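You operate a simulated robot arm through the tools that you are given. There is no shell and no other tool.

Carry out the task below with a simulated robot arm. There is one attempt and no reset: what you move stays moved.

JOB
Put things in order on the top of the long blue cabinet. At the end: the black chock from the top of the long blue cabinet stands on top of the roll of green tape; the grey coupler from the top of the long blue cabinet is in the small blue bin; the wide short white pipe from the top of the long blue cabinet stands where the blue coupler stood; the blue coupler stands where the grey coupler stood; whatever was shut is shut again. Leave all else as you found it, and nothing knocked over.

The check looks at the end state, three seconds after you hand in, the way a careful person would. Anything else that was tipped, shoved, dropped, spilled or broken makes it a failure.

ROBOT AND FRAMES
A 5-joint arm with a two-finger parallel gripper, fixed in place. Base frame: the origin is at the foot of the arm, x ahead of it, y to its left, z up; the work surface is at about z = 0. Units: m, rad, N and s.
With the tool pointing down near the work surface it reaches from about 0.26 to 0.68 m from the base axis. Its first joint turns from -1.152 to 1.152 rad. The tool tilts only in the upright plane through the base axis and itself; it spins freely about its own axis. Payload 2.9 kg.
Tool frame: the origin (TCP) lies between the finger pads and is the grasp point; the fingertips stand 0.03 m ahead of it; z points along the fingers, y is the line along which they close. The gripper opens to 0.11 m. The fingers are 0.02 m wide and 0.01 m thick; the gripper's body (0.048 by 0.112 m) begins 0.055 m behind the TCP.
Orientation is told as [roll, pitch, yaw] about the base's x, y, z axes, in that order, counted from this pose: with the fingers straight down and closing along the base's y, the tool's x points along the base's -x, its y along +y and its z along -z.

CONTROLS
- The arm moves only by the tool jog_arm. Its arguments are lists of equal length, an entry for each row: "dp": the shift along the tool's x, y, z in m, a list of three; "dr": the turn, a rotation vector about the tool's x, y, z in rad, a list of three; "fingers": the opening, from 0 (shut) to 1 (fully open). In form: {"dp": [[x, y, z], ...], "dr": [[ax, ay, az], ...], "fingers": [fingers, ...]}. A call has 1 to 20 rows; each row is the pose to reach, as a shift and turn from the pose commanded when the call began, along the tool's axes at that moment. A row lasts 0.2 s, in which the tool goes at most 0.05 m and 0.15 rad; a call with a longer step from one row to the next is refused whole, and so is a gripper value outside its range. A pose out of reach is approached as far as the arm can. The call stops where the force on the tool passes 40 N (or 10 N more than at its start, if that is more) or the arm is blocked; 0.2 s more then pass. Each finger travels about 0.108 m/s and halts on what it meets, pressing with about 23 N; the grip force reading is that of the motor and also rises with nothing between the fingers. The clock runs only during rows and for 0.2 s after the last one: add rows that repeat a pose to give the fingers time. It gives the time, the measured TCP pose, the force on the tool (base axes), the opening and the grip force at its end, in the units of the frame above (readings bear some noise), with the torque about the TCP (base axes, N m) and any sound that the robot's microphone picked up.
- Cameras (640 x 400 px; columns grow to the right, rows downward): "scene" is fixed at [0.0138, -0.4323, 0.6167]; the picture's right is [0.89, -0.46, 0.00], its down [-0.26, -0.50, -0.83] and it looks along [0.38, 0.74, -0.56] (base axes); focal length 334 px, centre (320, 200). "wrist" rides on the gripper at [0.072, 0.017, -0.103] in the tool frame; the picture's right is [-0.23, 0.97, 0.00], its down [-0.76, -0.18, -0.62] and it looks along [-0.61, -0.14, 0.78] (tool axes); focal length 222 px, centre (320, 200). There is no depth. A picture from a camera that has moved, and an enlarged one, comes with that camera's place and axes in the base frame and with its lens. The place of the scene camera against the robot may be out by one fixed shift of up to 0.025 m in any direction.
- capture(camera): a new picture of that camera. It takes no simulated time.
- zoom(camera, box): a new picture of the part [left, top, right, bottom] of that camera's present view, enlarged. It takes no simulated time.
- job_done(): hands the job in; it is judged then, once.

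Places have to be worked out from the pictures, the camera data and where the tool is seen. Open the gripper and draw the arm clear of the work before you hand the job in, unless the task says otherwise.

The tools are called after ">>>" as name(argument=value, ...) on one line, values as JSON. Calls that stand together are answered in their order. jog_arm: Moves the arm, as the interface text tells. Its arguments: {"type":"object","properties":{"dp":{"type":"array"},"dr":{"type":"array"},"fingers":{"type":"array"}},"required":["dp","dr","fingers"]} The other tools are called the same way: capture (camera) takes a picture; zoom (camera, box) takes an enlarged picture of a part of a camera's view; job_done () hands the job in.

At the start:

```text
time_s: 0.0
tool_pos: [0.4395, 0.1846, 0.3118]
tool_rot: [0.0, 0.0, 0.001]
force: [0.6, -0.4, 0.6]
wrist_torque: [0.03, -0.02, -0.01]
finger_gap: 0.1102
gripper_force: 0.0
```

scene: 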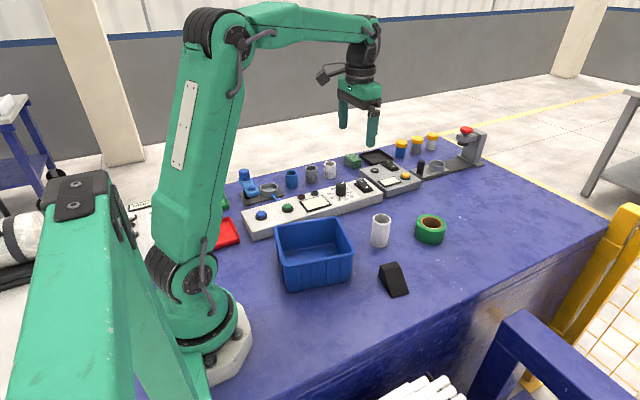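
wrist: 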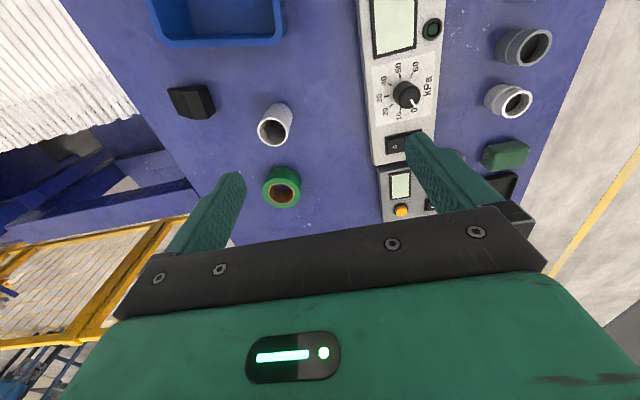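

I begin by taking enlarged views of the work area to identify each object.

>>> zoom(camera="scene", box=[220, 120, 380, 220])

>>> zoom(camera="scene", box=[330, 110, 490, 210])

>>> zoom(camera="scene", box=[260, 190, 460, 315])

>>> capture(camera="wrist")

```text
4.00 times, centred on (300, 170) of scene
camera zoom: at [0.0138, -0.4323, 0.6167], right [0.89, -0.46, 0.0], down [-0.26, -0.5, -0.83], along [0.38, 0.74, -0.56], focal length 1336 px, centre (400, 320)
```

zoom: 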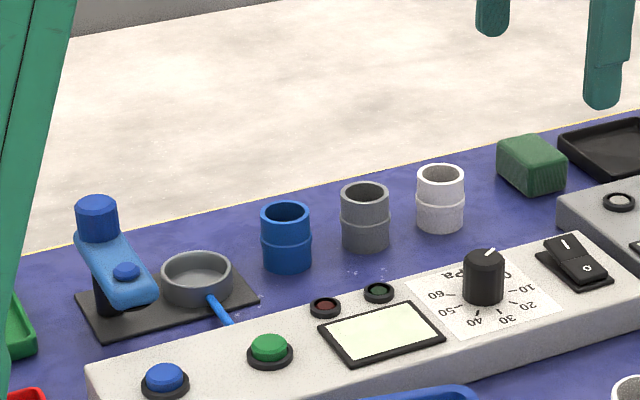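

```text
4.00 times, centred on (410, 160) of scene
camera zoom: at [0.0138, -0.4323, 0.6167], right [0.89, -0.46, 0.0], down [-0.26, -0.5, -0.83], along [0.38, 0.74, -0.56], focal length 1336 px, centre (-40, 360)
```

zoom: 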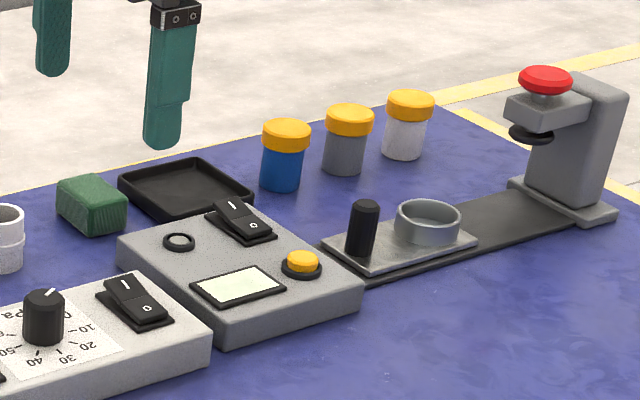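

```text
3.20 times, centred on (360, 252) of scene
camera zoom: at [0.0138, -0.4323, 0.6167], right [0.89, -0.46, 0.0], down [-0.26, -0.5, -0.83], along [0.38, 0.74, -0.56], focal length 1069 px, centre (192, 32)
```

zoom: 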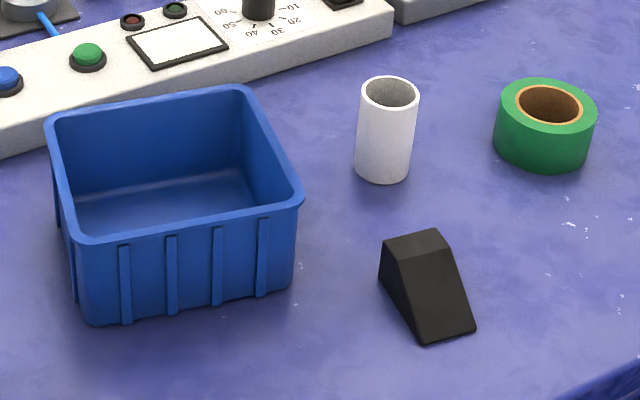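

```text
taken
camera wrist: at [0.3666, 0.2029, 0.4151], right [0.23, 0.97, 0.0], down [0.76, -0.18, 0.62], along [0.61, -0.14, -0.78], focal length 222 px, centre (320, 200)
```

wrist: 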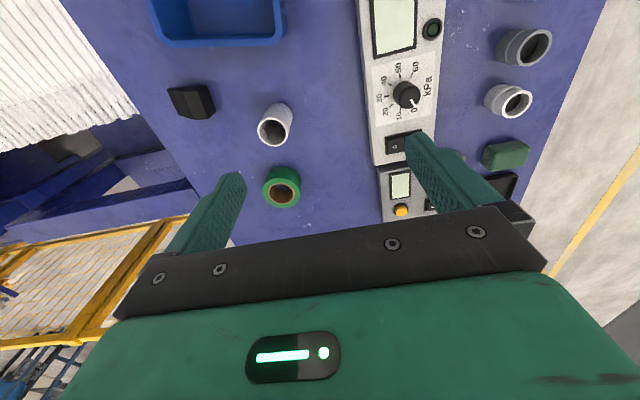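

The wide short white pipe is the tall-looking tube by the bin (the couplers are a separate row behind the panel). I move to a vantage point to look closely at the coupler row with the wrist camera.

>>> jog_arm(dp=[[0.009, 0.0115, -0.002], [0.018, 0.023, -0.004], [0.027, 0.0346, -0.005], [0.036, 0.046, -0.007], [0.045, 0.0577, -0.009], [0.054, 0.069, -0.011], [0.0627, 0.081, -0.013], [0.0716, 0.092, -0.014], [0.0806, 0.104, -0.016], [0.0895, 0.1154, -0.018]], dr=[[0, 0, -0.14], [0, 0, -0.28], [0, 0, -0.42], [0, 0, -0.56], [0, 0, -0.7], [0, 0, -0.84], [0, 0, -0.98], [0, 0, -1.12], [0, 0, -1.26], [0, 0, -1.4]], fingers=[1, 1, 1, 1, 1, 1, 1, 1, 1, 1])

>>> capture(camera="wrist")

>>> capture(camera="scene")

```text
time_s: 2.2
tool_pos: [0.3488, 0.3013, 0.3298]
tool_rot: [-0.001, -0.001, 1.401]
force: [0.8, -0.5, -0.4]
wrist_torque: [-0.01, 0.01, 0.02]
finger_gap: 0.1101
gripper_force: 0.0
```

```text
taken
camera wrist: at [0.3199, 0.2331, 0.4334], right [-0.92, 0.39, 0.0], down [0.3, 0.72, 0.62], along [0.24, 0.57, -0.78], focal length 222 px, centre (320, 200)
```

wrist: 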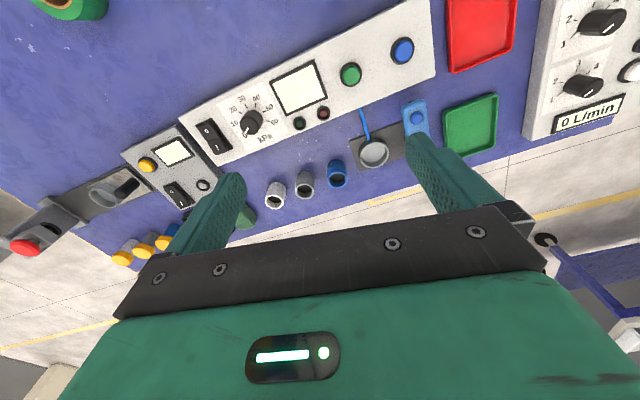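

```text
taken
```

scene: 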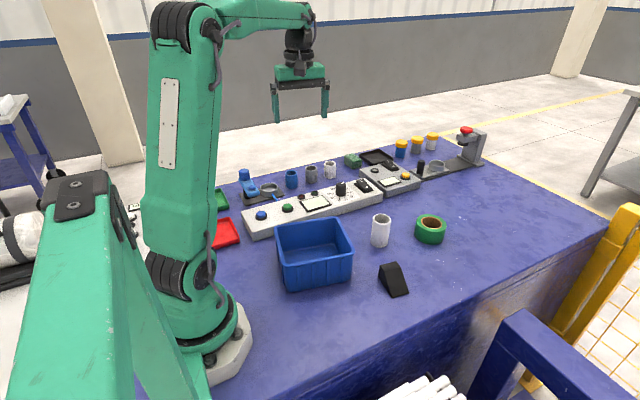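

The couplers are visible between the fingers; I enlarge that part to measure them.

>>> zoom(camera="wrist", box=[230, 130, 390, 230])

>>> zoom(camera="wrist", box=[180, 40, 460, 215])

```text
4.00 times, centred on (310, 180) of wrist
camera zoom: at [0.3199, 0.2331, 0.4334], right [-0.92, 0.39, 0.0], down [0.3, 0.72, 0.62], along [0.24, 0.57, -0.78], focal length 888 px, centre (360, 280)
```

zoom: 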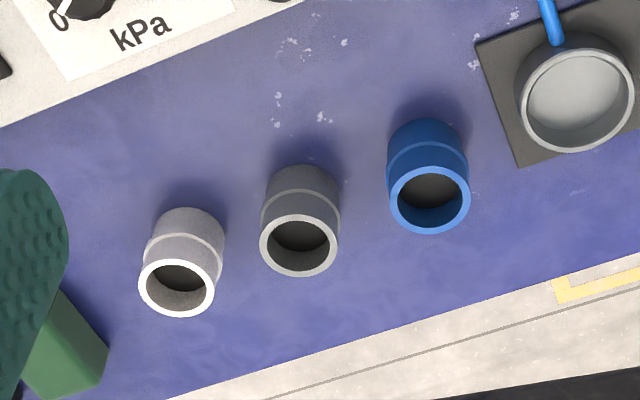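

```text
2.29 times, centred on (320, 128) of wrist
camera zoom: at [0.3199, 0.2331, 0.4334], right [-0.92, 0.39, 0.0], down [0.3, 0.72, 0.62], along [0.24, 0.57, -0.78], focal length 508 px, centre (320, 366)
```

zoom: 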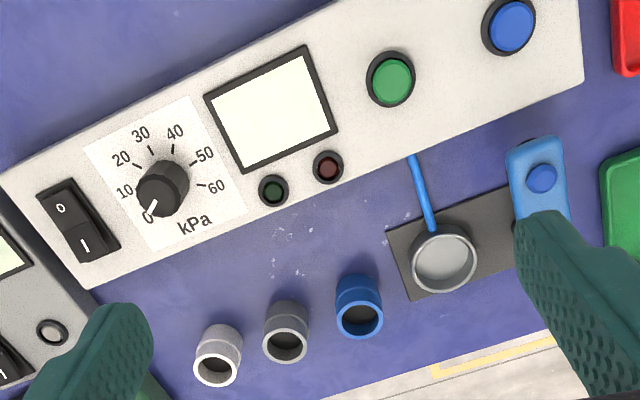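

Couplers measured: blue ≈(0.386,0.480), grey ≈(0.460,0.480), white ≈(0.536,0.481), height ≈0.05, diameter ≈0.043. Now I move to view the bin, pipe, chock and tape from above.

>>> jog_arm(dp=[[0.0284, 0.0006, -0.0033], [0.0569, 0.0012, -0.0067], [0.0853, 0.0019, -0.01], [0.1137, 0.0025, -0.0133], [0.1422, 0.0031, -0.0167], [0.1706, 0.0037, -0.02], [0.199, 0.0044, -0.0233], [0.2275, 0.005, -0.0267], [0.2559, 0.0056, -0.03]], dr=[[0, 0, 0.1301], [0, 0, 0.2602], [0, 0, 0.3903], [0, 0, 0.5204], [0, 0, 0.6506], [0, 0, 0.7807], [0, 0, 0.9108], [0, 0, 1.0409], [0, 0, 1.171]], fingers=[1, 1, 1, 1, 1, 1, 1, 1, 1])

>>> capture(camera="wrist")

>>> zoom(camera="wrist", box=[160, 0, 480, 200])

```text
time_s: 4.2
tool_pos: [0.3, 0.05, 0.3608]
tool_rot: [-0.001, 0.0, 0.226]
force: [-0.1, 0.4, -0.2]
wrist_torque: [-0.01, 0.01, 0.02]
finger_gap: 0.1098
gripper_force: 0.1
```

```text
taken
camera wrist: at [0.2259, 0.0508, 0.4651], right [0.0, 1.0, 0.0], down [0.78, 0.0, 0.62], along [0.62, 0.0, -0.78], focal length 222 px, centre (320, 200)
```

wrist: 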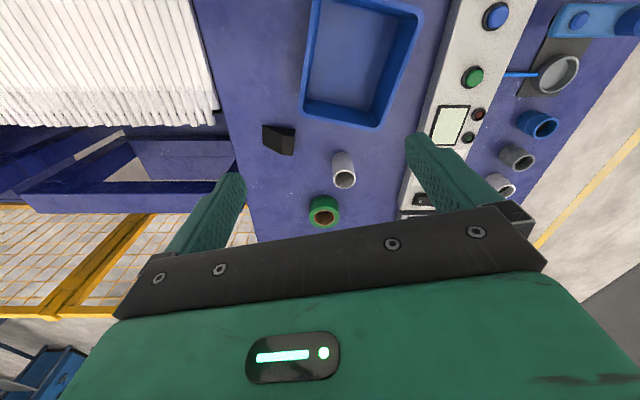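

```text
2.00 times, centred on (320, 100) of wrist
camera zoom: at [0.2259, 0.0508, 0.4651], right [0.0, 1.0, 0.0], down [0.78, 0.0, 0.62], along [0.62, 0.0, -0.78], focal length 444 px, centre (320, 400)
```

zoom: 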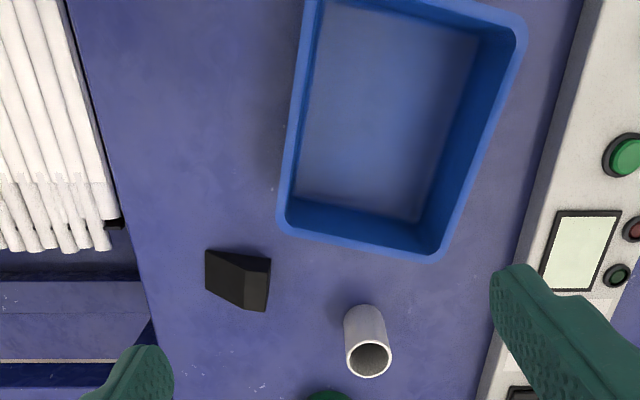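

The bin rim spans roughly x 0.20–0.38, y 0.02–0.19 (centre ≈(0.287,0.103)), and the pipe stands near (0.48,0.103). Now I go to hover above the grey coupler with the fingers set to close along y.

>>> jog_arm(dp=[[-0.0252, 0.0383, 0.01], [-0.0505, 0.0766, 0.02], [-0.0757, 0.115, 0.03], [-0.1009, 0.1533, 0.04], [-0.1262, 0.1916, 0.05], [-0.1514, 0.2299, 0.06], [-0.1766, 0.2682, 0.07], [-0.2018, 0.3066, 0.08], [-0.2271, 0.3449, 0.09], [-0.2523, 0.3832, 0.1], [-0.2523, 0.3832, 0.14], [-0.2523, 0.3832, 0.18], [-0.2523, 0.3832, 0.2]], dr=[[0, 0, 0.023], [0, 0, 0.045], [0, 0, 0.068], [0, 0, 0.09], [0, 0, 0.113], [0, 0, 0.136], [0, 0, 0.158], [0, 0, 0.181], [0, 0, 0.203], [0, 0, 0.226], [0, 0, 0.226], [0, 0, 0.226], [0, 0, 0.226]], fingers=[1, 1, 1, 1, 1, 1, 1, 1, 1, 1, 1, 1, 1])

>>> capture(camera="wrist")

>>> capture(camera="scene")

```text
time_s: 7.0
tool_pos: [0.46, 0.4802, 0.16]
tool_rot: [-0.001, 0.001, 0.002]
force: [0.2, 0.0, 0.2]
wrist_torque: [0.01, 0.04, -0.01]
finger_gap: 0.1099
gripper_force: 0.0
out of reach, approached as far as the arm can: row 10, 11
```

```text
taken
camera wrist: at [0.3872, 0.4971, 0.2641], right [0.23, 0.97, 0.0], down [0.76, -0.18, 0.62], along [0.61, -0.14, -0.78], focal length 222 px, centre (320, 200)
```

wrist: 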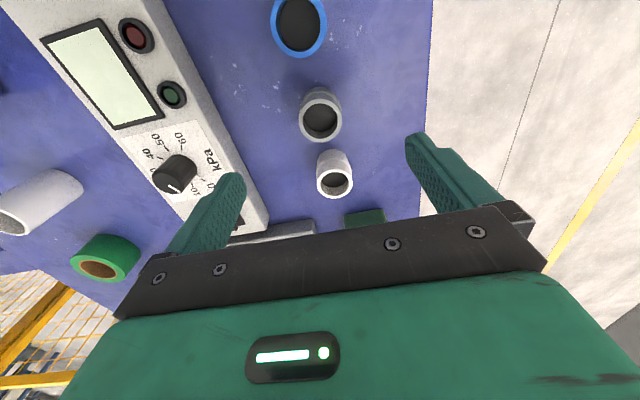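

```text
taken
```

scene: 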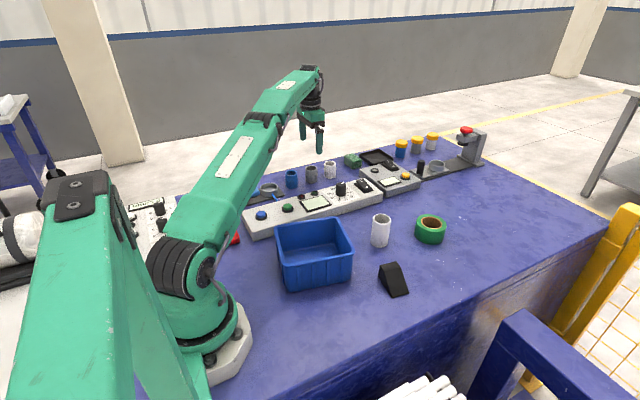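

The hover pose was reached; I enlarge to refine the grey, blue and white coupler positions.

>>> zoom(camera="wrist", box=[240, 70, 400, 220])

>>> zoom(camera="wrist", box=[240, 0, 400, 100])

```text
2.67 times, centred on (320, 145) of wrist
camera zoom: at [0.3872, 0.4971, 0.2641], right [0.23, 0.97, 0.0], down [0.76, -0.18, 0.62], along [0.61, -0.14, -0.78], focal length 592 px, centre (320, 347)
```

zoom: 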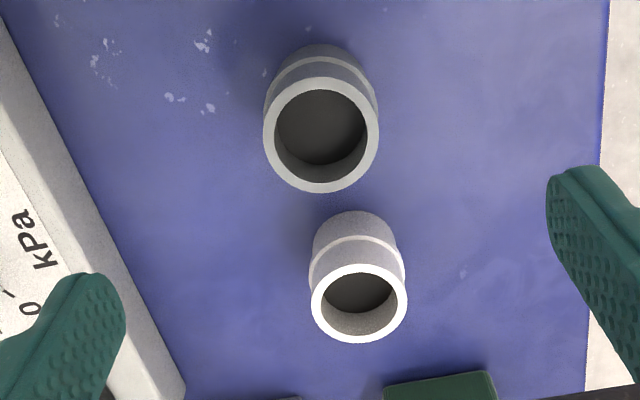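

```text
4.00 times, centred on (320, 50) of wrist
camera zoom: at [0.3872, 0.4971, 0.2641], right [0.23, 0.97, 0.0], down [0.76, -0.18, 0.62], along [0.61, -0.14, -0.78], focal length 888 px, centre (320, 800)
```

zoom: 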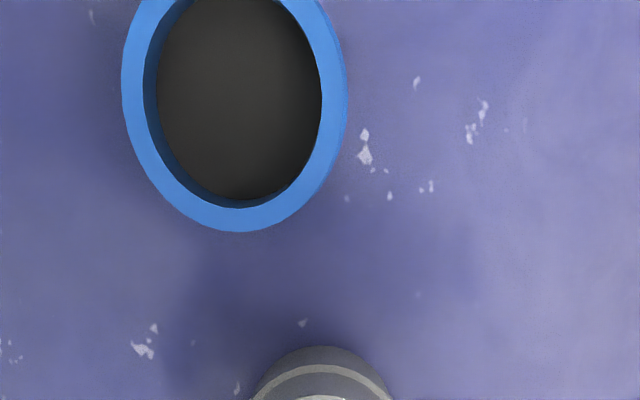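

Refined: grey at ≈(0.459,0.4805), blue ≈(0.384,0.481). I lower straight down over the grey coupler with open fingers to z≈0.037.

>>> jog_arm(dp=[[0.001, 0, 0.03], [0.001, 0, 0.06], [0.001, 0, 0.09], [0.001, 0, 0.11], [0.001, 0, 0.123], [0.001, 0, 0.123]], dr=[[0, 0, 0], [0, 0, 0], [0, 0, 0], [0, 0, 0], [0, 0, 0], [0, 0, 0]], fingers=[1, 1, 1, 1, 1, 1])

>>> capture(camera="wrist")

```text
time_s: 8.4
tool_pos: [0.4592, 0.4797, 0.0378]
tool_rot: [0.001, 0.001, 0.001]
force: [0.4, 0.1, 0.1]
wrist_torque: [-0.02, -0.01, -0.01]
finger_gap: 0.11
gripper_force: 0.0
```

```text
taken
camera wrist: at [0.3857, 0.4972, 0.1403], right [0.23, 0.97, 0.0], down [0.76, -0.18, 0.62], along [0.61, -0.14, -0.78], focal length 222 px, centre (320, 200)
```

wrist: 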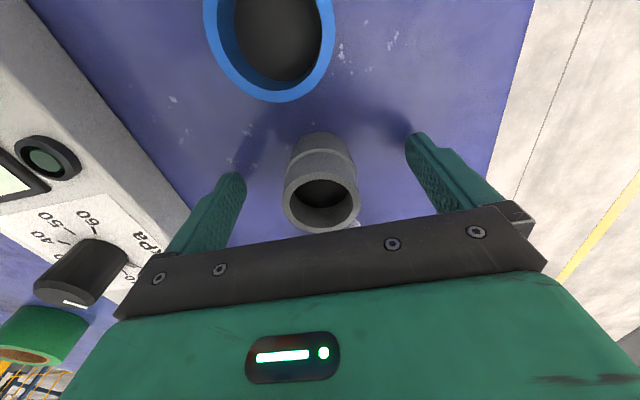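

The coupler is between the fingers. I enlarge once more to check centring before closing.

>>> zoom(camera="wrist", box=[200, 100, 440, 250])

>>> zoom(camera="scene", box=[260, 110, 380, 200])

```text
2.67 times, centred on (320, 175) of wrist
camera zoom: at [0.3857, 0.4972, 0.1403], right [0.23, 0.97, 0.0], down [0.76, -0.18, 0.62], along [0.61, -0.14, -0.78], focal length 592 px, centre (320, 267)
```

zoom: 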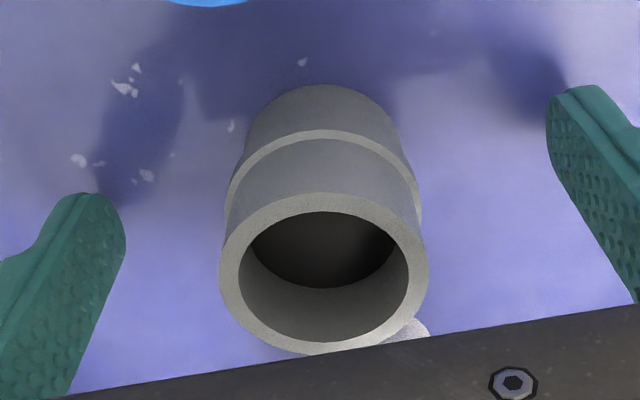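

```text
4.44 times, centred on (320, 155) of scene
camera zoom: at [0.0138, -0.4323, 0.6167], right [0.89, -0.46, 0.0], down [-0.26, -0.5, -0.83], along [0.38, 0.74, -0.56], focal length 1485 px, centre (320, 400)
```

zoom: 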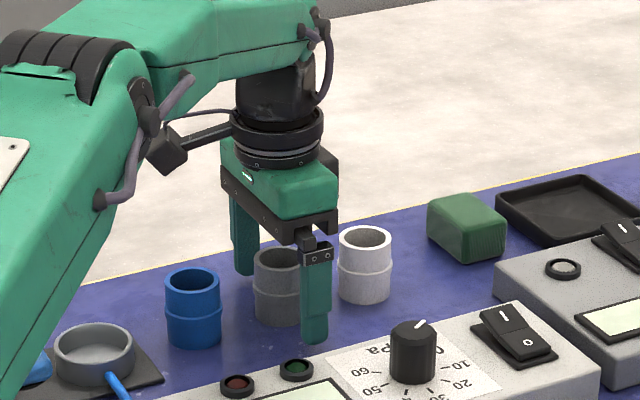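

Corrected for perspective the grey coupler is at ≈(0.460,0.4804), height ≈0.05; the TCP is within about 1 mm. I close the fingers on it.

>>> jog_arm(dp=[[-0.001, 0.0005, 0], [-0.001, 0.0005, 0], [-0.001, 0.0005, 0], [-0.001, 0.0005, 0], [-0.001, 0.0005, 0]], dr=[[0, 0, 0], [0, 0, 0], [0, 0, 0], [0, 0, 0], [0, 0, 0]], fingers=[1, 0.6, 0.3, 0, 0])

>>> zoom(camera="wrist", box=[200, 100, 440, 250])

```text
time_s: 9.6
tool_pos: [0.4591, 0.4797, 0.0366]
tool_rot: [0.0, 0.0, 0.001]
force: [0.0, -0.7, -0.3]
wrist_torque: [-0.01, 0.02, 0.0]
finger_gap: 0.0407
gripper_force: 23.1
```

```text
2.67 times, centred on (320, 175) of wrist
camera zoom: at [0.3871, 0.4977, 0.1404], right [0.23, 0.97, 0.0], down [0.76, -0.18, 0.62], along [0.61, -0.14, -0.78], focal length 592 px, centre (320, 267)
```

zoom: 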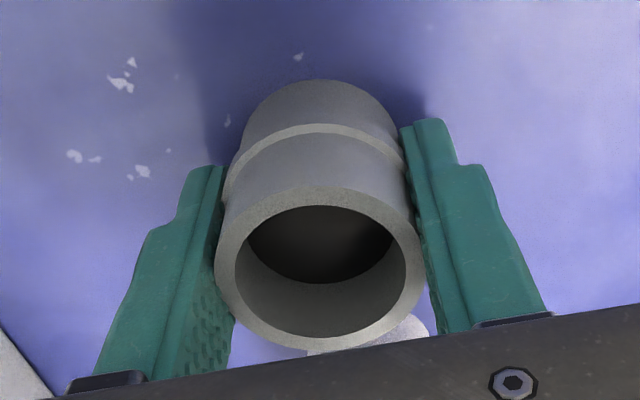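

Gripped (gap 0.041, 23 N). I lift, then carry the coupler to hover above the bin.

>>> jog_arm(dp=[[0, 0, -0.02], [0, 0, -0.055], [0, 0, -0.09], [0, 0, -0.11], [0.0172, -0.0377, -0.116], [0.0344, -0.0754, -0.122], [0.0516, -0.1131, -0.128], [0.0688, -0.1508, -0.134], [0.086, -0.1885, -0.14], [0.1032, -0.2262, -0.146], [0.1204, -0.2639, -0.152], [0.1376, -0.3016, -0.158], [0.1548, -0.3393, -0.164], [0.172, -0.377, -0.17]], dr=[[0, 0, 0], [0, 0, 0], [0, 0, 0], [0, 0, 0], [0, 0, 0], [0, 0, 0], [0, 0, 0], [0, 0, 0], [0, 0, 0], [0, 0, 0], [0, 0, 0], [0, 0, 0], [0, 0, 0], [0, 0, 0]], fingers=[0, 0, 0, 0, 0, 0, 0, 0, 0, 0, 0, 0, 0, 0])

>>> capture(camera="wrist")

>>> capture(camera="scene")

```text
time_s: 12.6
tool_pos: [0.2884, 0.1031, 0.2071]
tool_rot: [0.0, -0.001, 0.002]
force: [-0.4, 0.6, -1.1]
wrist_torque: [0.0, 0.02, 0.02]
finger_gap: 0.0
gripper_force: 23.1
```

```text
taken
camera wrist: at [0.2154, 0.1214, 0.311], right [0.22, 0.97, 0.0], down [0.76, -0.18, 0.62], along [0.61, -0.14, -0.78], focal length 222 px, centre (320, 200)
```

wrist: 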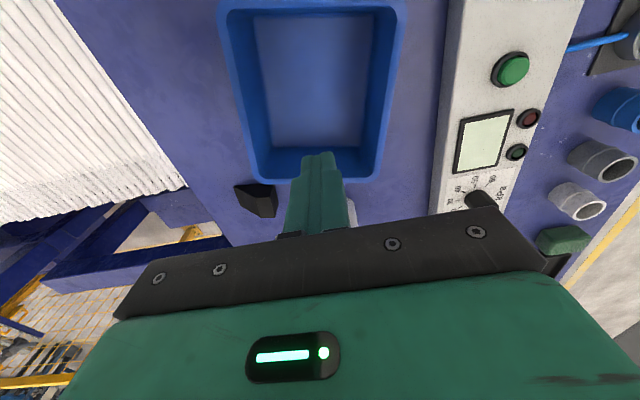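

```text
taken
```

scene: 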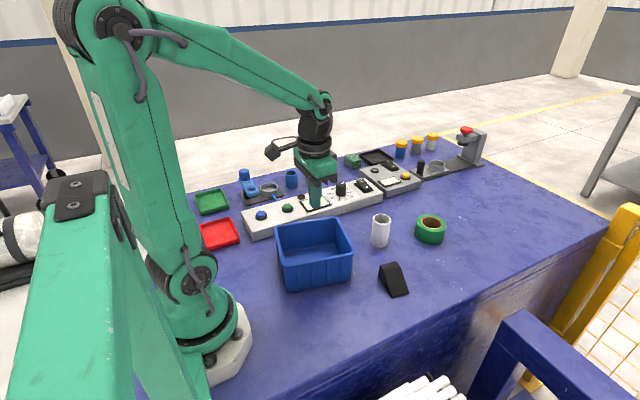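

The fingers are fully closed with nothing between them: the coupler slipped out. The wrist view still shows it in the row, so I check how it stands.

>>> zoom(camera="wrist", box=[540, 70, 640, 230])

>>> zoom(camera="scene", box=[260, 130, 380, 205])

```text
2.50 times, centred on (590, 150) of wrist
camera zoom: at [0.2154, 0.1214, 0.311], right [0.22, 0.97, 0.0], down [0.76, -0.18, 0.62], along [0.61, -0.14, -0.78], focal length 555 px, centre (-355, 325)
```

zoom: 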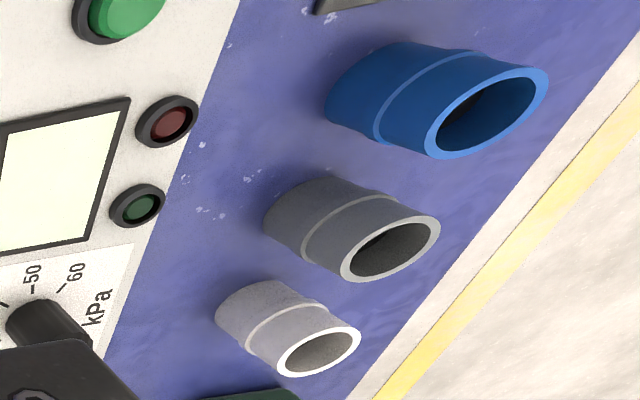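

```text
5.33 times, centred on (320, 168) of scene
camera zoom: at [0.0139, -0.4323, 0.6167], right [0.89, -0.46, 0.0], down [-0.26, -0.5, -0.83], along [0.38, 0.74, -0.56], focal length 1782 px, centre (320, 373)
```

zoom: 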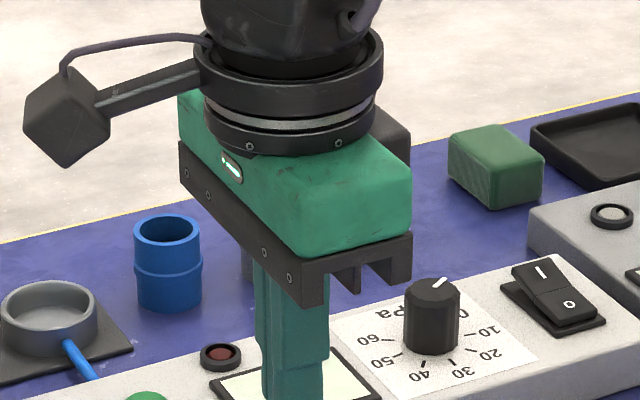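

The grey coupler still stands upright at ≈(0.459,0.480), so it simply slid through the pads during the lift. I go back to hover over it with open fingers.

>>> jog_arm(dp=[[-0.0171, 0.0377, 0.006], [-0.0342, 0.0754, 0.012], [-0.0513, 0.1131, 0.018], [-0.0684, 0.1508, 0.024], [-0.0856, 0.1886, 0.03], [-0.1027, 0.2263, 0.036], [-0.1198, 0.264, 0.042], [-0.1369, 0.3018, 0.048], [-0.154, 0.3395, 0.054], [-0.1711, 0.3772, 0.06], [-0.1711, 0.3772, 0.06]], dr=[[0, 0, 0], [0, 0, 0], [0, 0, 0], [0, 0, 0], [0, 0, 0], [0, 0, 0], [0, 0, 0], [0, 0, 0], [0, 0, 0], [0, 0, 0], [0, 0, 0]], fingers=[0, 0.2, 0.4, 0.6, 0.8, 1, 1, 1, 1, 1, 1])

>>> capture(camera="wrist")

>>> zoom(camera="wrist", box=[240, 70, 400, 220])

```text
time_s: 15.0
tool_pos: [0.457, 0.4805, 0.1452]
tool_rot: [-0.002, 0.0, 0.001]
force: [-0.4, -0.3, 0.4]
wrist_torque: [0.02, -0.01, 0.02]
finger_gap: 0.1098
gripper_force: 0.1
```

```text
taken
camera wrist: at [0.3838, 0.4983, 0.2489], right [0.23, 0.97, 0.0], down [0.76, -0.18, 0.62], along [0.61, -0.14, -0.78], focal length 222 px, centre (320, 200)
```

wrist: 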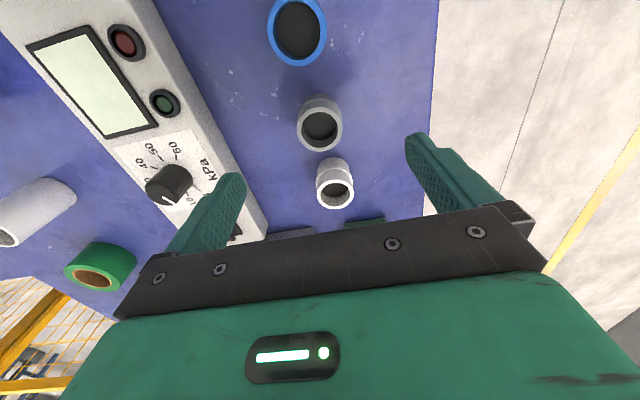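

```text
2.67 times, centred on (320, 145) of wrist
camera zoom: at [0.3838, 0.4983, 0.2489], right [0.23, 0.97, 0.0], down [0.76, -0.18, 0.62], along [0.61, -0.14, -0.78], focal length 592 px, centre (320, 347)
```

zoom: 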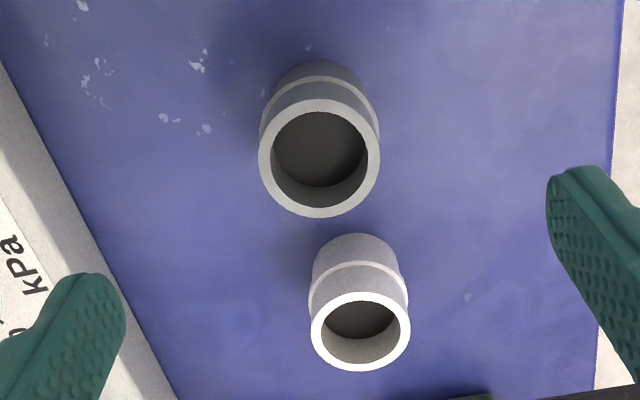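

Grey refined at (0.459,0.4806). I lower to z≈0.034, close, and then test with a slow 1 cm lift.

>>> jog_arm(dp=[[-0.002, 0, 0.03], [-0.002, 0, 0.06], [-0.002, 0, 0.09], [-0.002, 0, 0.105], [-0.002, 0, 0.112], [-0.002, 0, 0.112], [-0.002, 0, 0.112], [-0.002, 0, 0.112], [-0.002, 0, 0.112], [-0.002, 0, 0.112], [-0.002, 0, 0.112]], dr=[[0, 0, 0], [0, 0, 0], [0, 0, 0], [0, 0, 0], [0, 0, 0], [0, 0, 0], [0, 0, 0], [0, 0, 0], [0, 0, 0], [0, 0, 0], [0, 0, 0]], fingers=[1, 1, 1, 1, 1, 1, 0.6, 0.3, 0, 0, 0])

>>> jog_arm(dp=[[0, 0, -0.002], [0, 0, -0.004], [0, 0, -0.006], [0, 0, -0.008], [0, 0, -0.01]], dr=[[0, 0, 0], [0, 0, 0], [0, 0, 0], [0, 0, 0], [0, 0, 0]], fingers=[0, 0, 0, 0, 0])

>>> zoom(camera="wrist", box=[200, 100, 440, 250])

>>> zoom(camera="scene", box=[260, 110, 380, 200])

```text
time_s: 17.4
tool_pos: [0.4603, 0.4811, 0.0354]
tool_rot: [-0.001, 0.001, 0.003]
force: [0.8, 0.4, 0.4]
wrist_torque: [0.0, 0.0, -0.01]
finger_gap: 0.0407
gripper_force: 23.2
```

```text
time_s: 18.6
tool_pos: [0.4608, 0.4805, 0.045]
tool_rot: [-0.001, 0.0, 0.001]
force: [0.3, -0.2, -0.6]
wrist_torque: [-0.01, 0.0, -0.03]
finger_gap: 0.0404
gripper_force: 23.4
```

```text
2.67 times, centred on (320, 175) of wrist
camera zoom: at [0.3878, 0.4981, 0.1485], right [0.23, 0.97, 0.0], down [0.76, -0.18, 0.62], along [0.61, -0.14, -0.78], focal length 592 px, centre (320, 267)
```

zoom: 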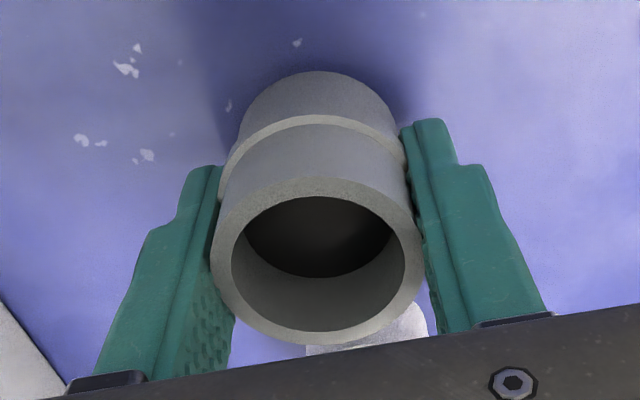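

```text
4.44 times, centred on (320, 155) of scene
camera zoom: at [0.0138, -0.4323, 0.6167], right [0.89, -0.46, 0.0], down [-0.26, -0.5, -0.83], along [0.38, 0.74, -0.56], focal length 1485 px, centre (320, 400)
```

zoom: 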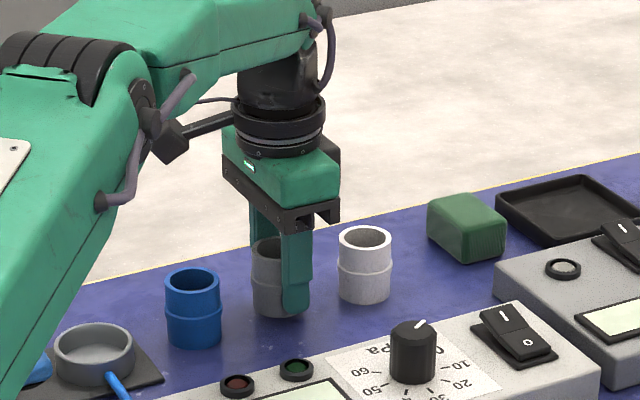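

The coupler seems to have come up with the fingers, perhaps creeping. I hold still for a second and look again to see whether it slips in the grip.

>>> jog_arm(dp=[[0, 0, 0], [0, 0, 0], [0, 0, 0], [0, 0, 0], [0, 0, 0]], dr=[[0, 0, 0], [0, 0, 0], [0, 0, 0], [0, 0, 0], [0, 0, 0]], fingers=[0, 0, 0, 0, 0])

>>> zoom(camera="wrist", box=[200, 100, 440, 250])

>>> zoom(camera="scene", box=[280, 145, 360, 195])

```text
time_s: 19.8
tool_pos: [0.4604, 0.4808, 0.0441]
tool_rot: [0.0, 0.001, 0.003]
force: [0.9, 0.2, -0.5]
wrist_torque: [0.02, -0.02, 0.0]
finger_gap: 0.0406
gripper_force: 23.3
```

```text
2.67 times, centred on (320, 175) of wrist
camera zoom: at [0.3878, 0.498, 0.1484], right [0.23, 0.97, 0.0], down [0.76, -0.18, 0.62], along [0.61, -0.14, -0.78], focal length 592 px, centre (320, 267)
```

zoom: 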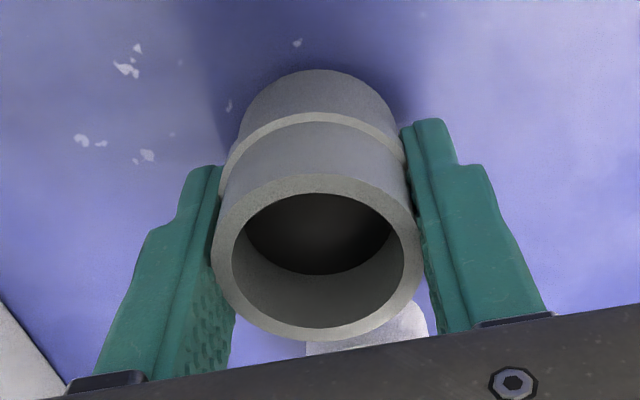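

```text
8.00 times, centred on (320, 170) of scene
camera zoom: at [0.0138, -0.4323, 0.6167], right [0.89, -0.46, 0.0], down [-0.26, -0.5, -0.83], along [0.38, 0.74, -0.56], focal length 2673 px, centre (320, 440)
```

zoom: 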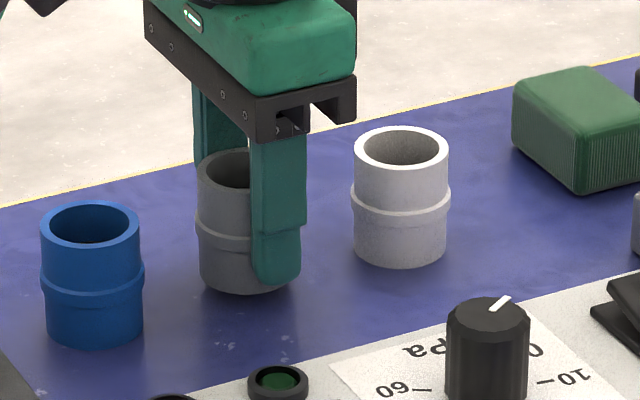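

The coupler is creeping down slowly in the grip (≈1 mm over the last second). I hold 2 s more to measure the creep rate precisely before deciding.

>>> jog_arm(dp=[[0, 0, 0], [0, 0, 0], [0, 0, 0], [0, 0, 0], [0, 0, 0], [0, 0, 0], [0, 0, 0], [0, 0, 0], [0, 0, 0], [0, 0, 0]], dr=[[0, 0, 0], [0, 0, 0], [0, 0, 0], [0, 0, 0], [0, 0, 0], [0, 0, 0], [0, 0, 0], [0, 0, 0], [0, 0, 0], [0, 0, 0]], fingers=[0, 0, 0, 0, 0, 0, 0, 0, 0, 0])

>>> zoom(camera="wrist", box=[200, 100, 440, 250])

>>> zoom(camera="scene", box=[280, 145, 360, 195])

```text
time_s: 22.0
tool_pos: [0.4615, 0.4806, 0.0458]
tool_rot: [0.0, -0.001, 0.001]
force: [0.0, -0.5, -0.4]
wrist_torque: [0.01, -0.01, -0.02]
finger_gap: 0.0407
gripper_force: 23.0
```

```text
2.67 times, centred on (320, 175) of wrist
camera zoom: at [0.3878, 0.498, 0.1484], right [0.23, 0.97, 0.0], down [0.76, -0.18, 0.62], along [0.61, -0.14, -0.78], focal length 592 px, centre (320, 267)
```

zoom: 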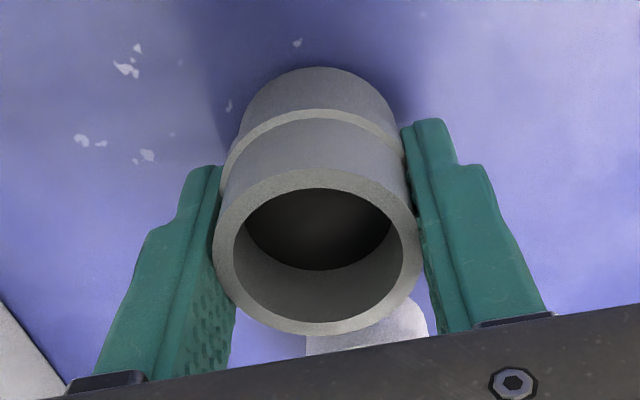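

```text
8.00 times, centred on (320, 170) of scene
camera zoom: at [0.0138, -0.4323, 0.6167], right [0.89, -0.46, 0.0], down [-0.26, -0.5, -0.83], along [0.38, 0.74, -0.56], focal length 2673 px, centre (320, 440)
```

zoom: 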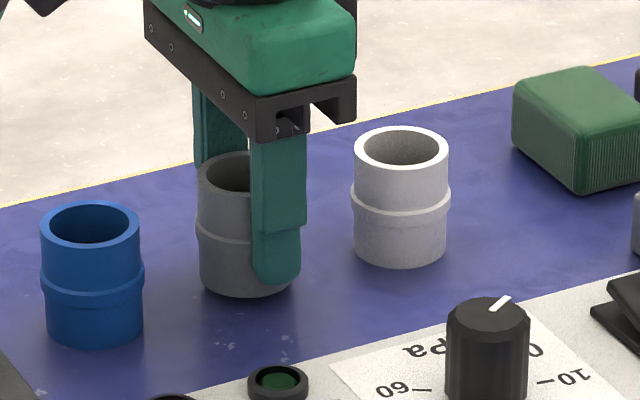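

The creep is steady at ≈0.8 mm/s while still, and more slipped during the lift. I test a much slower lift (1 mm per row) to learn whether slip depends on lifting speed; the coupler is only a few mm above the table so this is safe.

>>> jog_arm(dp=[[0, 0, -0.001], [0, 0, -0.002], [0, 0, -0.003], [0, 0, -0.004], [0, 0, -0.005], [0, 0, -0.006], [0, 0, -0.007], [0, 0, -0.008], [0, 0, -0.009], [0, 0, -0.01]], dr=[[0, 0, 0], [0, 0, 0], [0, 0, 0], [0, 0, 0], [0, 0, 0], [0, 0, 0], [0, 0, 0], [0, 0, 0], [0, 0, 0], [0, 0, 0]], fingers=[0, 0, 0, 0, 0, 0, 0, 0, 0, 0])

>>> zoom(camera="wrist", box=[200, 100, 440, 250])

>>> zoom(camera="scene", box=[280, 145, 360, 195])

```text
time_s: 24.2
tool_pos: [0.4608, 0.4796, 0.0553]
tool_rot: [0.0, 0.0, 0.001]
force: [0.3, 1.0, -0.8]
wrist_torque: [0.0, -0.01, 0.0]
finger_gap: 0.0406
gripper_force: 22.9
```

```text
2.67 times, centred on (320, 175) of wrist
camera zoom: at [0.388, 0.4976, 0.1581], right [0.23, 0.97, 0.0], down [0.76, -0.18, 0.62], along [0.61, -0.14, -0.78], focal length 592 px, centre (320, 267)
```

zoom: 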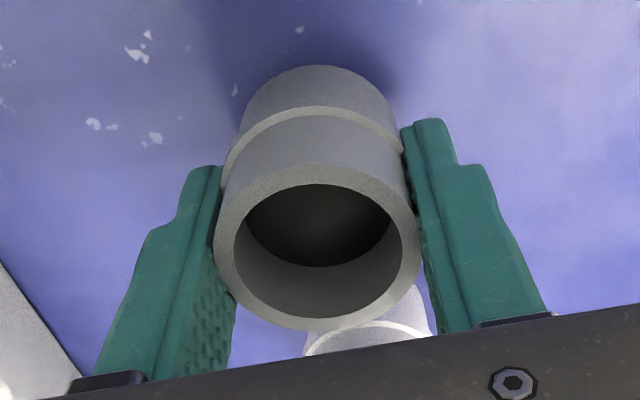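

```text
8.00 times, centred on (320, 170) of scene
camera zoom: at [0.0138, -0.4323, 0.6167], right [0.89, -0.46, 0.0], down [-0.26, -0.5, -0.83], along [0.38, 0.74, -0.56], focal length 2673 px, centre (320, 440)
```

zoom: 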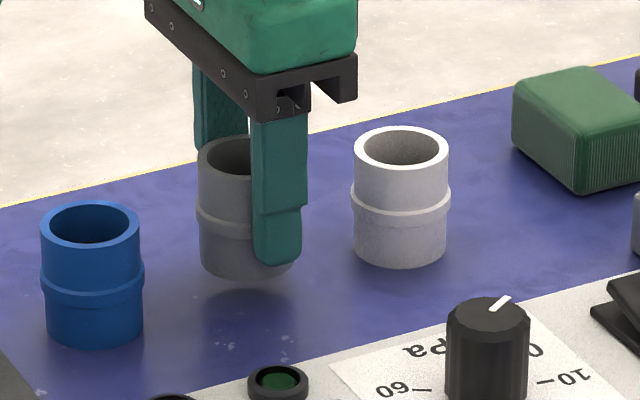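

At the slow speed only the creep (≈0.6 mm/s) remains, and the coupler is clearly off the table. I test a smoothly ramped lift up to ~25 mm/s to see what speed it can take.

>>> jog_arm(dp=[[0, 0, -0.001], [0, 0, -0.003], [0, 0, -0.006], [0, 0, -0.01], [0, 0, -0.015], [0, 0, -0.02], [0, 0, -0.024], [0, 0, -0.027], [0, 0, -0.029], [0, 0, -0.03]], dr=[[0, 0, 0], [0, 0, 0], [0, 0, 0], [0, 0, 0], [0, 0, 0], [0, 0, 0], [0, 0, 0], [0, 0, 0], [0, 0, 0], [0, 0, 0]], fingers=[0, 0, 0, 0, 0, 0, 0, 0, 0, 0])

>>> zoom(camera="wrist", box=[200, 100, 440, 250])

>>> zoom(camera="scene", box=[280, 145, 360, 195])

```text
time_s: 26.4
tool_pos: [0.4614, 0.4789, 0.0849]
tool_rot: [-0.001, -0.001, 0.002]
force: [0.3, 0.1, -0.4]
wrist_torque: [-0.03, -0.05, -0.03]
finger_gap: 0.0408
gripper_force: 23.1
```

```text
2.67 times, centred on (320, 175) of wrist
camera zoom: at [0.3884, 0.4977, 0.1882], right [0.23, 0.97, 0.0], down [0.76, -0.18, 0.62], along [0.61, -0.14, -0.78], focal length 592 px, centre (320, 267)
```

zoom: 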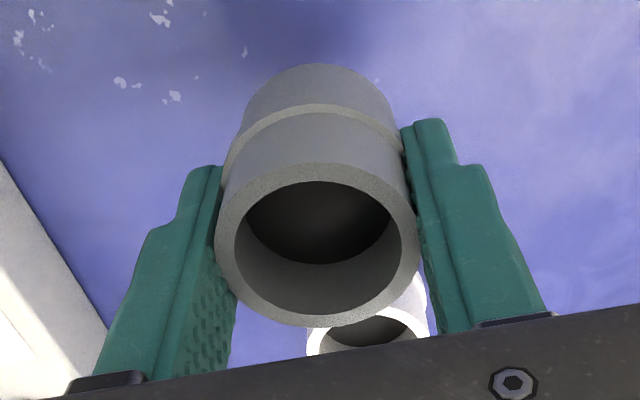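

```text
8.00 times, centred on (320, 170) of scene
camera zoom: at [0.0138, -0.4323, 0.6167], right [0.89, -0.46, 0.0], down [-0.26, -0.5, -0.83], along [0.38, 0.74, -0.56], focal length 2673 px, centre (320, 440)
```

zoom: 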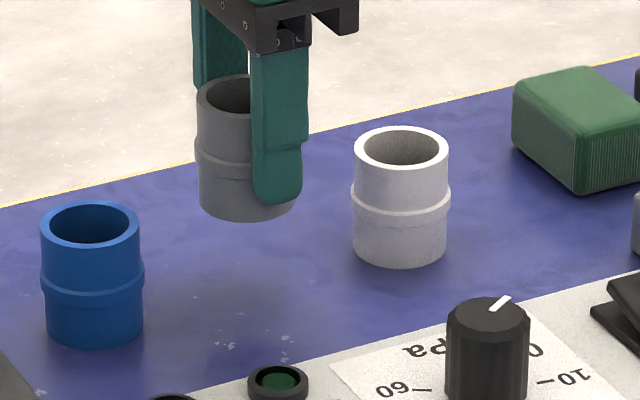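

Gentle, ramped motion works (only creep ≈0.55 mm/s). I now carry the coupler up and toward the bin with a smooth speed profile.

>>> jog_arm(dp=[[0, 0, -0.001], [0, 0, -0.004], [0.0004, -0.0009, -0.009], [0.0017, -0.0036, -0.016], [0.0042, -0.0091, -0.025], [0.0079, -0.0173, -0.035], [0.0129, -0.0282, -0.045], [0.0187, -0.041, -0.054], [0.0249, -0.0546, -0.06], [0.0311, -0.0683, -0.065], [0.0374, -0.0819, -0.065], [0.0436, -0.0956, -0.065], [0.0498, -0.1092, -0.065], [0.056, -0.1229, -0.065], [0.0618, -0.1356, -0.065], [0.0668, -0.1465, -0.065], [0.0706, -0.1547, -0.065], [0.073, -0.1602, -0.065], [0.0743, -0.1629, -0.065], [0.0747, -0.1638, -0.065]], dr=[[0, 0, 0], [0, 0, 0], [0, 0, 0], [0, 0, 0], [0, 0, 0], [0, 0, 0], [0, 0, 0], [0, 0, 0], [0, 0, 0], [0, 0, 0], [0, 0, 0], [0, 0, 0], [0, 0, 0], [0, 0, 0], [0, 0, 0], [0, 0, 0], [0, 0, 0], [0, 0, 0], [0, 0, 0], [0, 0, 0]], fingers=[0, 0, 0, 0, 0, 0, 0, 0, 0, 0, 0, 0, 0, 0, 0, 0, 0, 0, 0, 0])

>>> capture(camera="wrist")

>>> zoom(camera="wrist", box=[200, 100, 440, 250])

```text
time_s: 30.6
tool_pos: [0.3872, 0.3154, 0.1492]
tool_rot: [-0.002, 0.0, 0.002]
force: [0.2, -0.5, -0.3]
wrist_torque: [-0.03, 0.01, 0.03]
finger_gap: 0.0405
gripper_force: 22.7
```

```text
taken
camera wrist: at [0.3138, 0.3335, 0.2529], right [0.23, 0.97, 0.0], down [0.76, -0.18, 0.62], along [0.61, -0.14, -0.78], focal length 222 px, centre (320, 200)
```

wrist: 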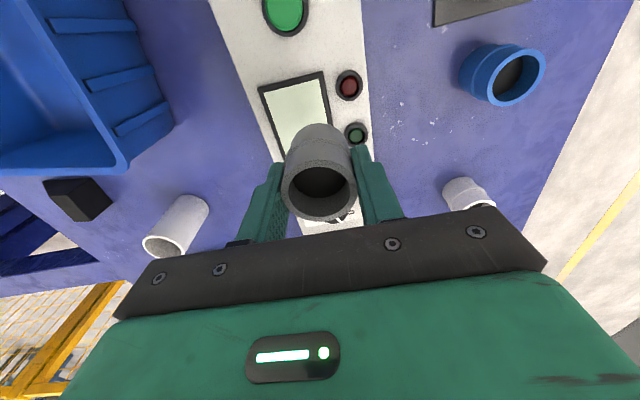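

```text
2.67 times, centred on (320, 175) of wrist
camera zoom: at [0.3138, 0.3335, 0.2529], right [0.23, 0.97, 0.0], down [0.76, -0.18, 0.62], along [0.61, -0.14, -0.78], focal length 592 px, centre (320, 267)
```

zoom: 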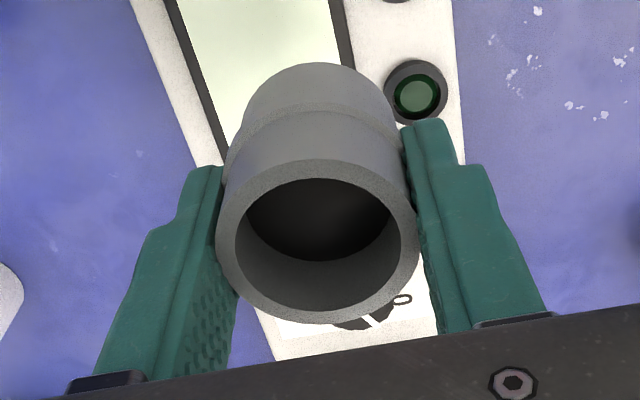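

Only ≈0.8 mm slip over that leg. The bin rim works out at ≈0.088 m high with its floor centred near (0.280,0.102); I carry on smoothly to hover over it at z≈0.17.

>>> jog_arm(dp=[[0.0004, -0.0009, -0.001], [0.0018, -0.0036, -0.003], [0.0048, -0.0099, -0.006], [0.0097, -0.0198, -0.009], [0.0158, -0.0324, -0.012], [0.0224, -0.0458, -0.015], [0.0299, -0.0612, -0.017], [0.0374, -0.0766, -0.019], [0.0449, -0.0919, -0.02], [0.0525, -0.1074, -0.02], [0.06, -0.1228, -0.02], [0.0675, -0.1381, -0.02], [0.075, -0.1535, -0.02], [0.0825, -0.169, -0.02], [0.0891, -0.1824, -0.02], [0.0953, -0.195, -0.02], [0.1001, -0.2049, -0.02], [0.1032, -0.2112, -0.02], [0.1045, -0.2139, -0.02], [0.1049, -0.2148, -0.02]], dr=[[0, 0, 0], [0, 0, 0], [0, 0, 0], [0, 0, 0], [0, 0, 0], [0, 0, 0], [0, 0, 0], [0, 0, 0], [0, 0, 0], [0, 0, 0], [0, 0, 0], [0, 0, 0], [0, 0, 0], [0, 0, 0], [0, 0, 0], [0, 0, 0], [0, 0, 0], [0, 0, 0], [0, 0, 0], [0, 0, 0]], fingers=[0, 0, 0, 0, 0, 0, 0, 0, 0, 0, 0, 0, 0, 0, 0, 0, 0, 0, 0, 0])

>>> capture(camera="wrist")

>>> zoom(camera="scene", box=[220, 150, 420, 310])

```text
time_s: 34.8
tool_pos: [0.282, 0.1012, 0.169]
tool_rot: [0.0, 0.0, 0.001]
force: [0.1, -1.4, -0.9]
wrist_torque: [0.01, 0.01, 0.02]
finger_gap: 0.0403
gripper_force: 23.5
```

```text
taken
camera wrist: at [0.2091, 0.1187, 0.273], right [0.23, 0.97, 0.0], down [0.76, -0.18, 0.62], along [0.61, -0.14, -0.78], focal length 222 px, centre (320, 200)
```

wrist: 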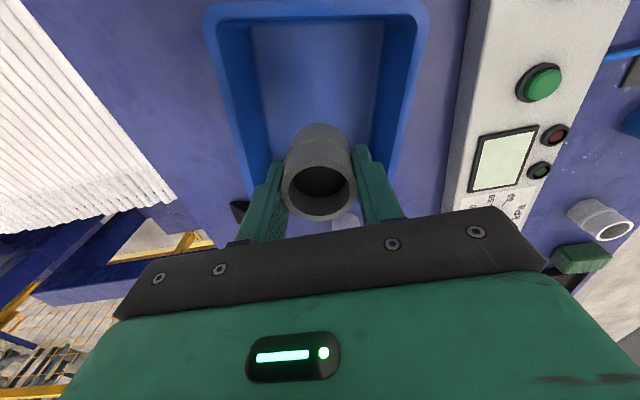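

```text
2.50 times, centred on (320, 230) of scene
camera zoom: at [0.0138, -0.4323, 0.6167], right [0.89, -0.46, 0.0], down [-0.26, -0.5, -0.83], along [0.38, 0.74, -0.56], focal length 835 px, centre (320, 125)
```

zoom: 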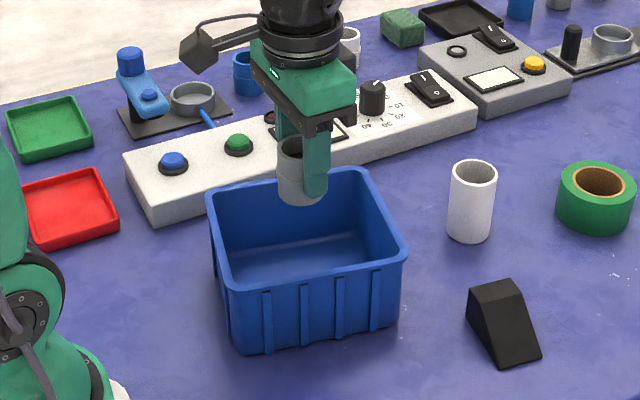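

The coupler hangs centrally over the bin. I lower it gently into the bin to just above the floor.

>>> jog_arm(dp=[[0, 0, 0.001], [0, 0, 0.004], [0, 0, 0.01], [0, 0, 0.019], [0, 0, 0.03], [0, 0, 0.042], [0, 0, 0.054], [0, 0, 0.066], [0, 0, 0.077], [0, 0, 0.087], [0, 0, 0.095], [0, 0, 0.101], [0, 0, 0.106], [0, 0, 0.11], [0, 0, 0.113], [0, 0, 0.115], [0, 0, 0.116], [0, 0, 0.117]], dr=[[0, 0, 0], [0, 0, 0], [0, 0, 0], [0, 0, 0], [0, 0, 0], [0, 0, 0], [0, 0, 0], [0, 0, 0], [0, 0, 0], [0, 0, 0], [0, 0, 0], [0, 0, 0], [0, 0, 0], [0, 0, 0], [0, 0, 0], [0, 0, 0], [0, 0, 0], [0, 0, 0]], fingers=[0, 0, 0, 0, 0, 0, 0, 0, 0, 0, 0, 0, 0, 0, 0, 0, 0, 0])

>>> capture(camera="wrist")

>>> zoom(camera="scene", box=[240, 180, 400, 305])

```text
time_s: 38.6
tool_pos: [0.2824, 0.1011, 0.052]
tool_rot: [0.0, 0.001, 0.002]
force: [-0.3, 0.8, -0.3]
wrist_torque: [0.0, 0.0, 0.0]
finger_gap: 0.0408
gripper_force: 22.4
```

```text
taken
camera wrist: at [0.2093, 0.1191, 0.1559], right [0.23, 0.97, 0.0], down [0.76, -0.18, 0.62], along [0.61, -0.14, -0.78], focal length 222 px, centre (320, 200)
```

wrist: 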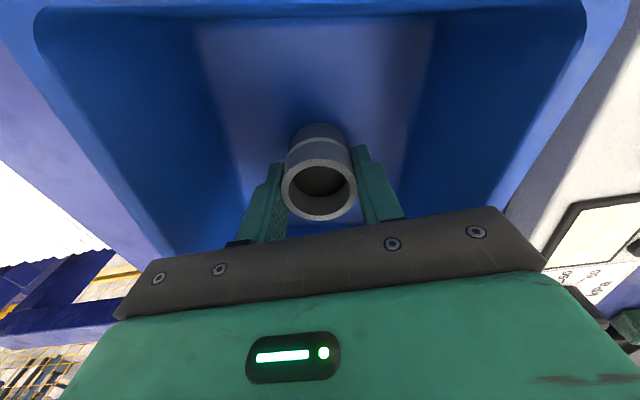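

```text
3.20 times, centred on (320, 242) of scene
camera zoom: at [0.0138, -0.4323, 0.6167], right [0.89, -0.46, 0.0], down [-0.26, -0.5, -0.83], along [0.38, 0.74, -0.56], focal length 1069 px, centre (320, 64)
```

zoom: 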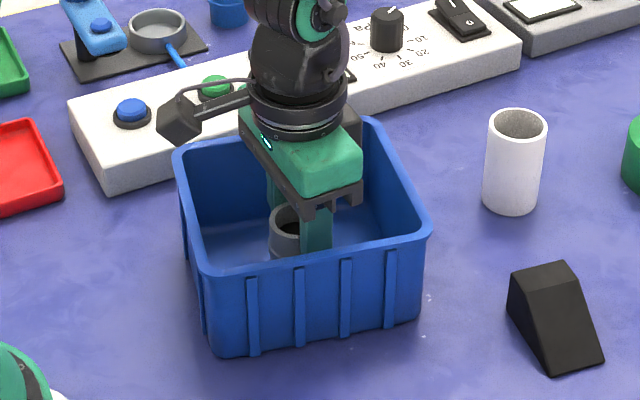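

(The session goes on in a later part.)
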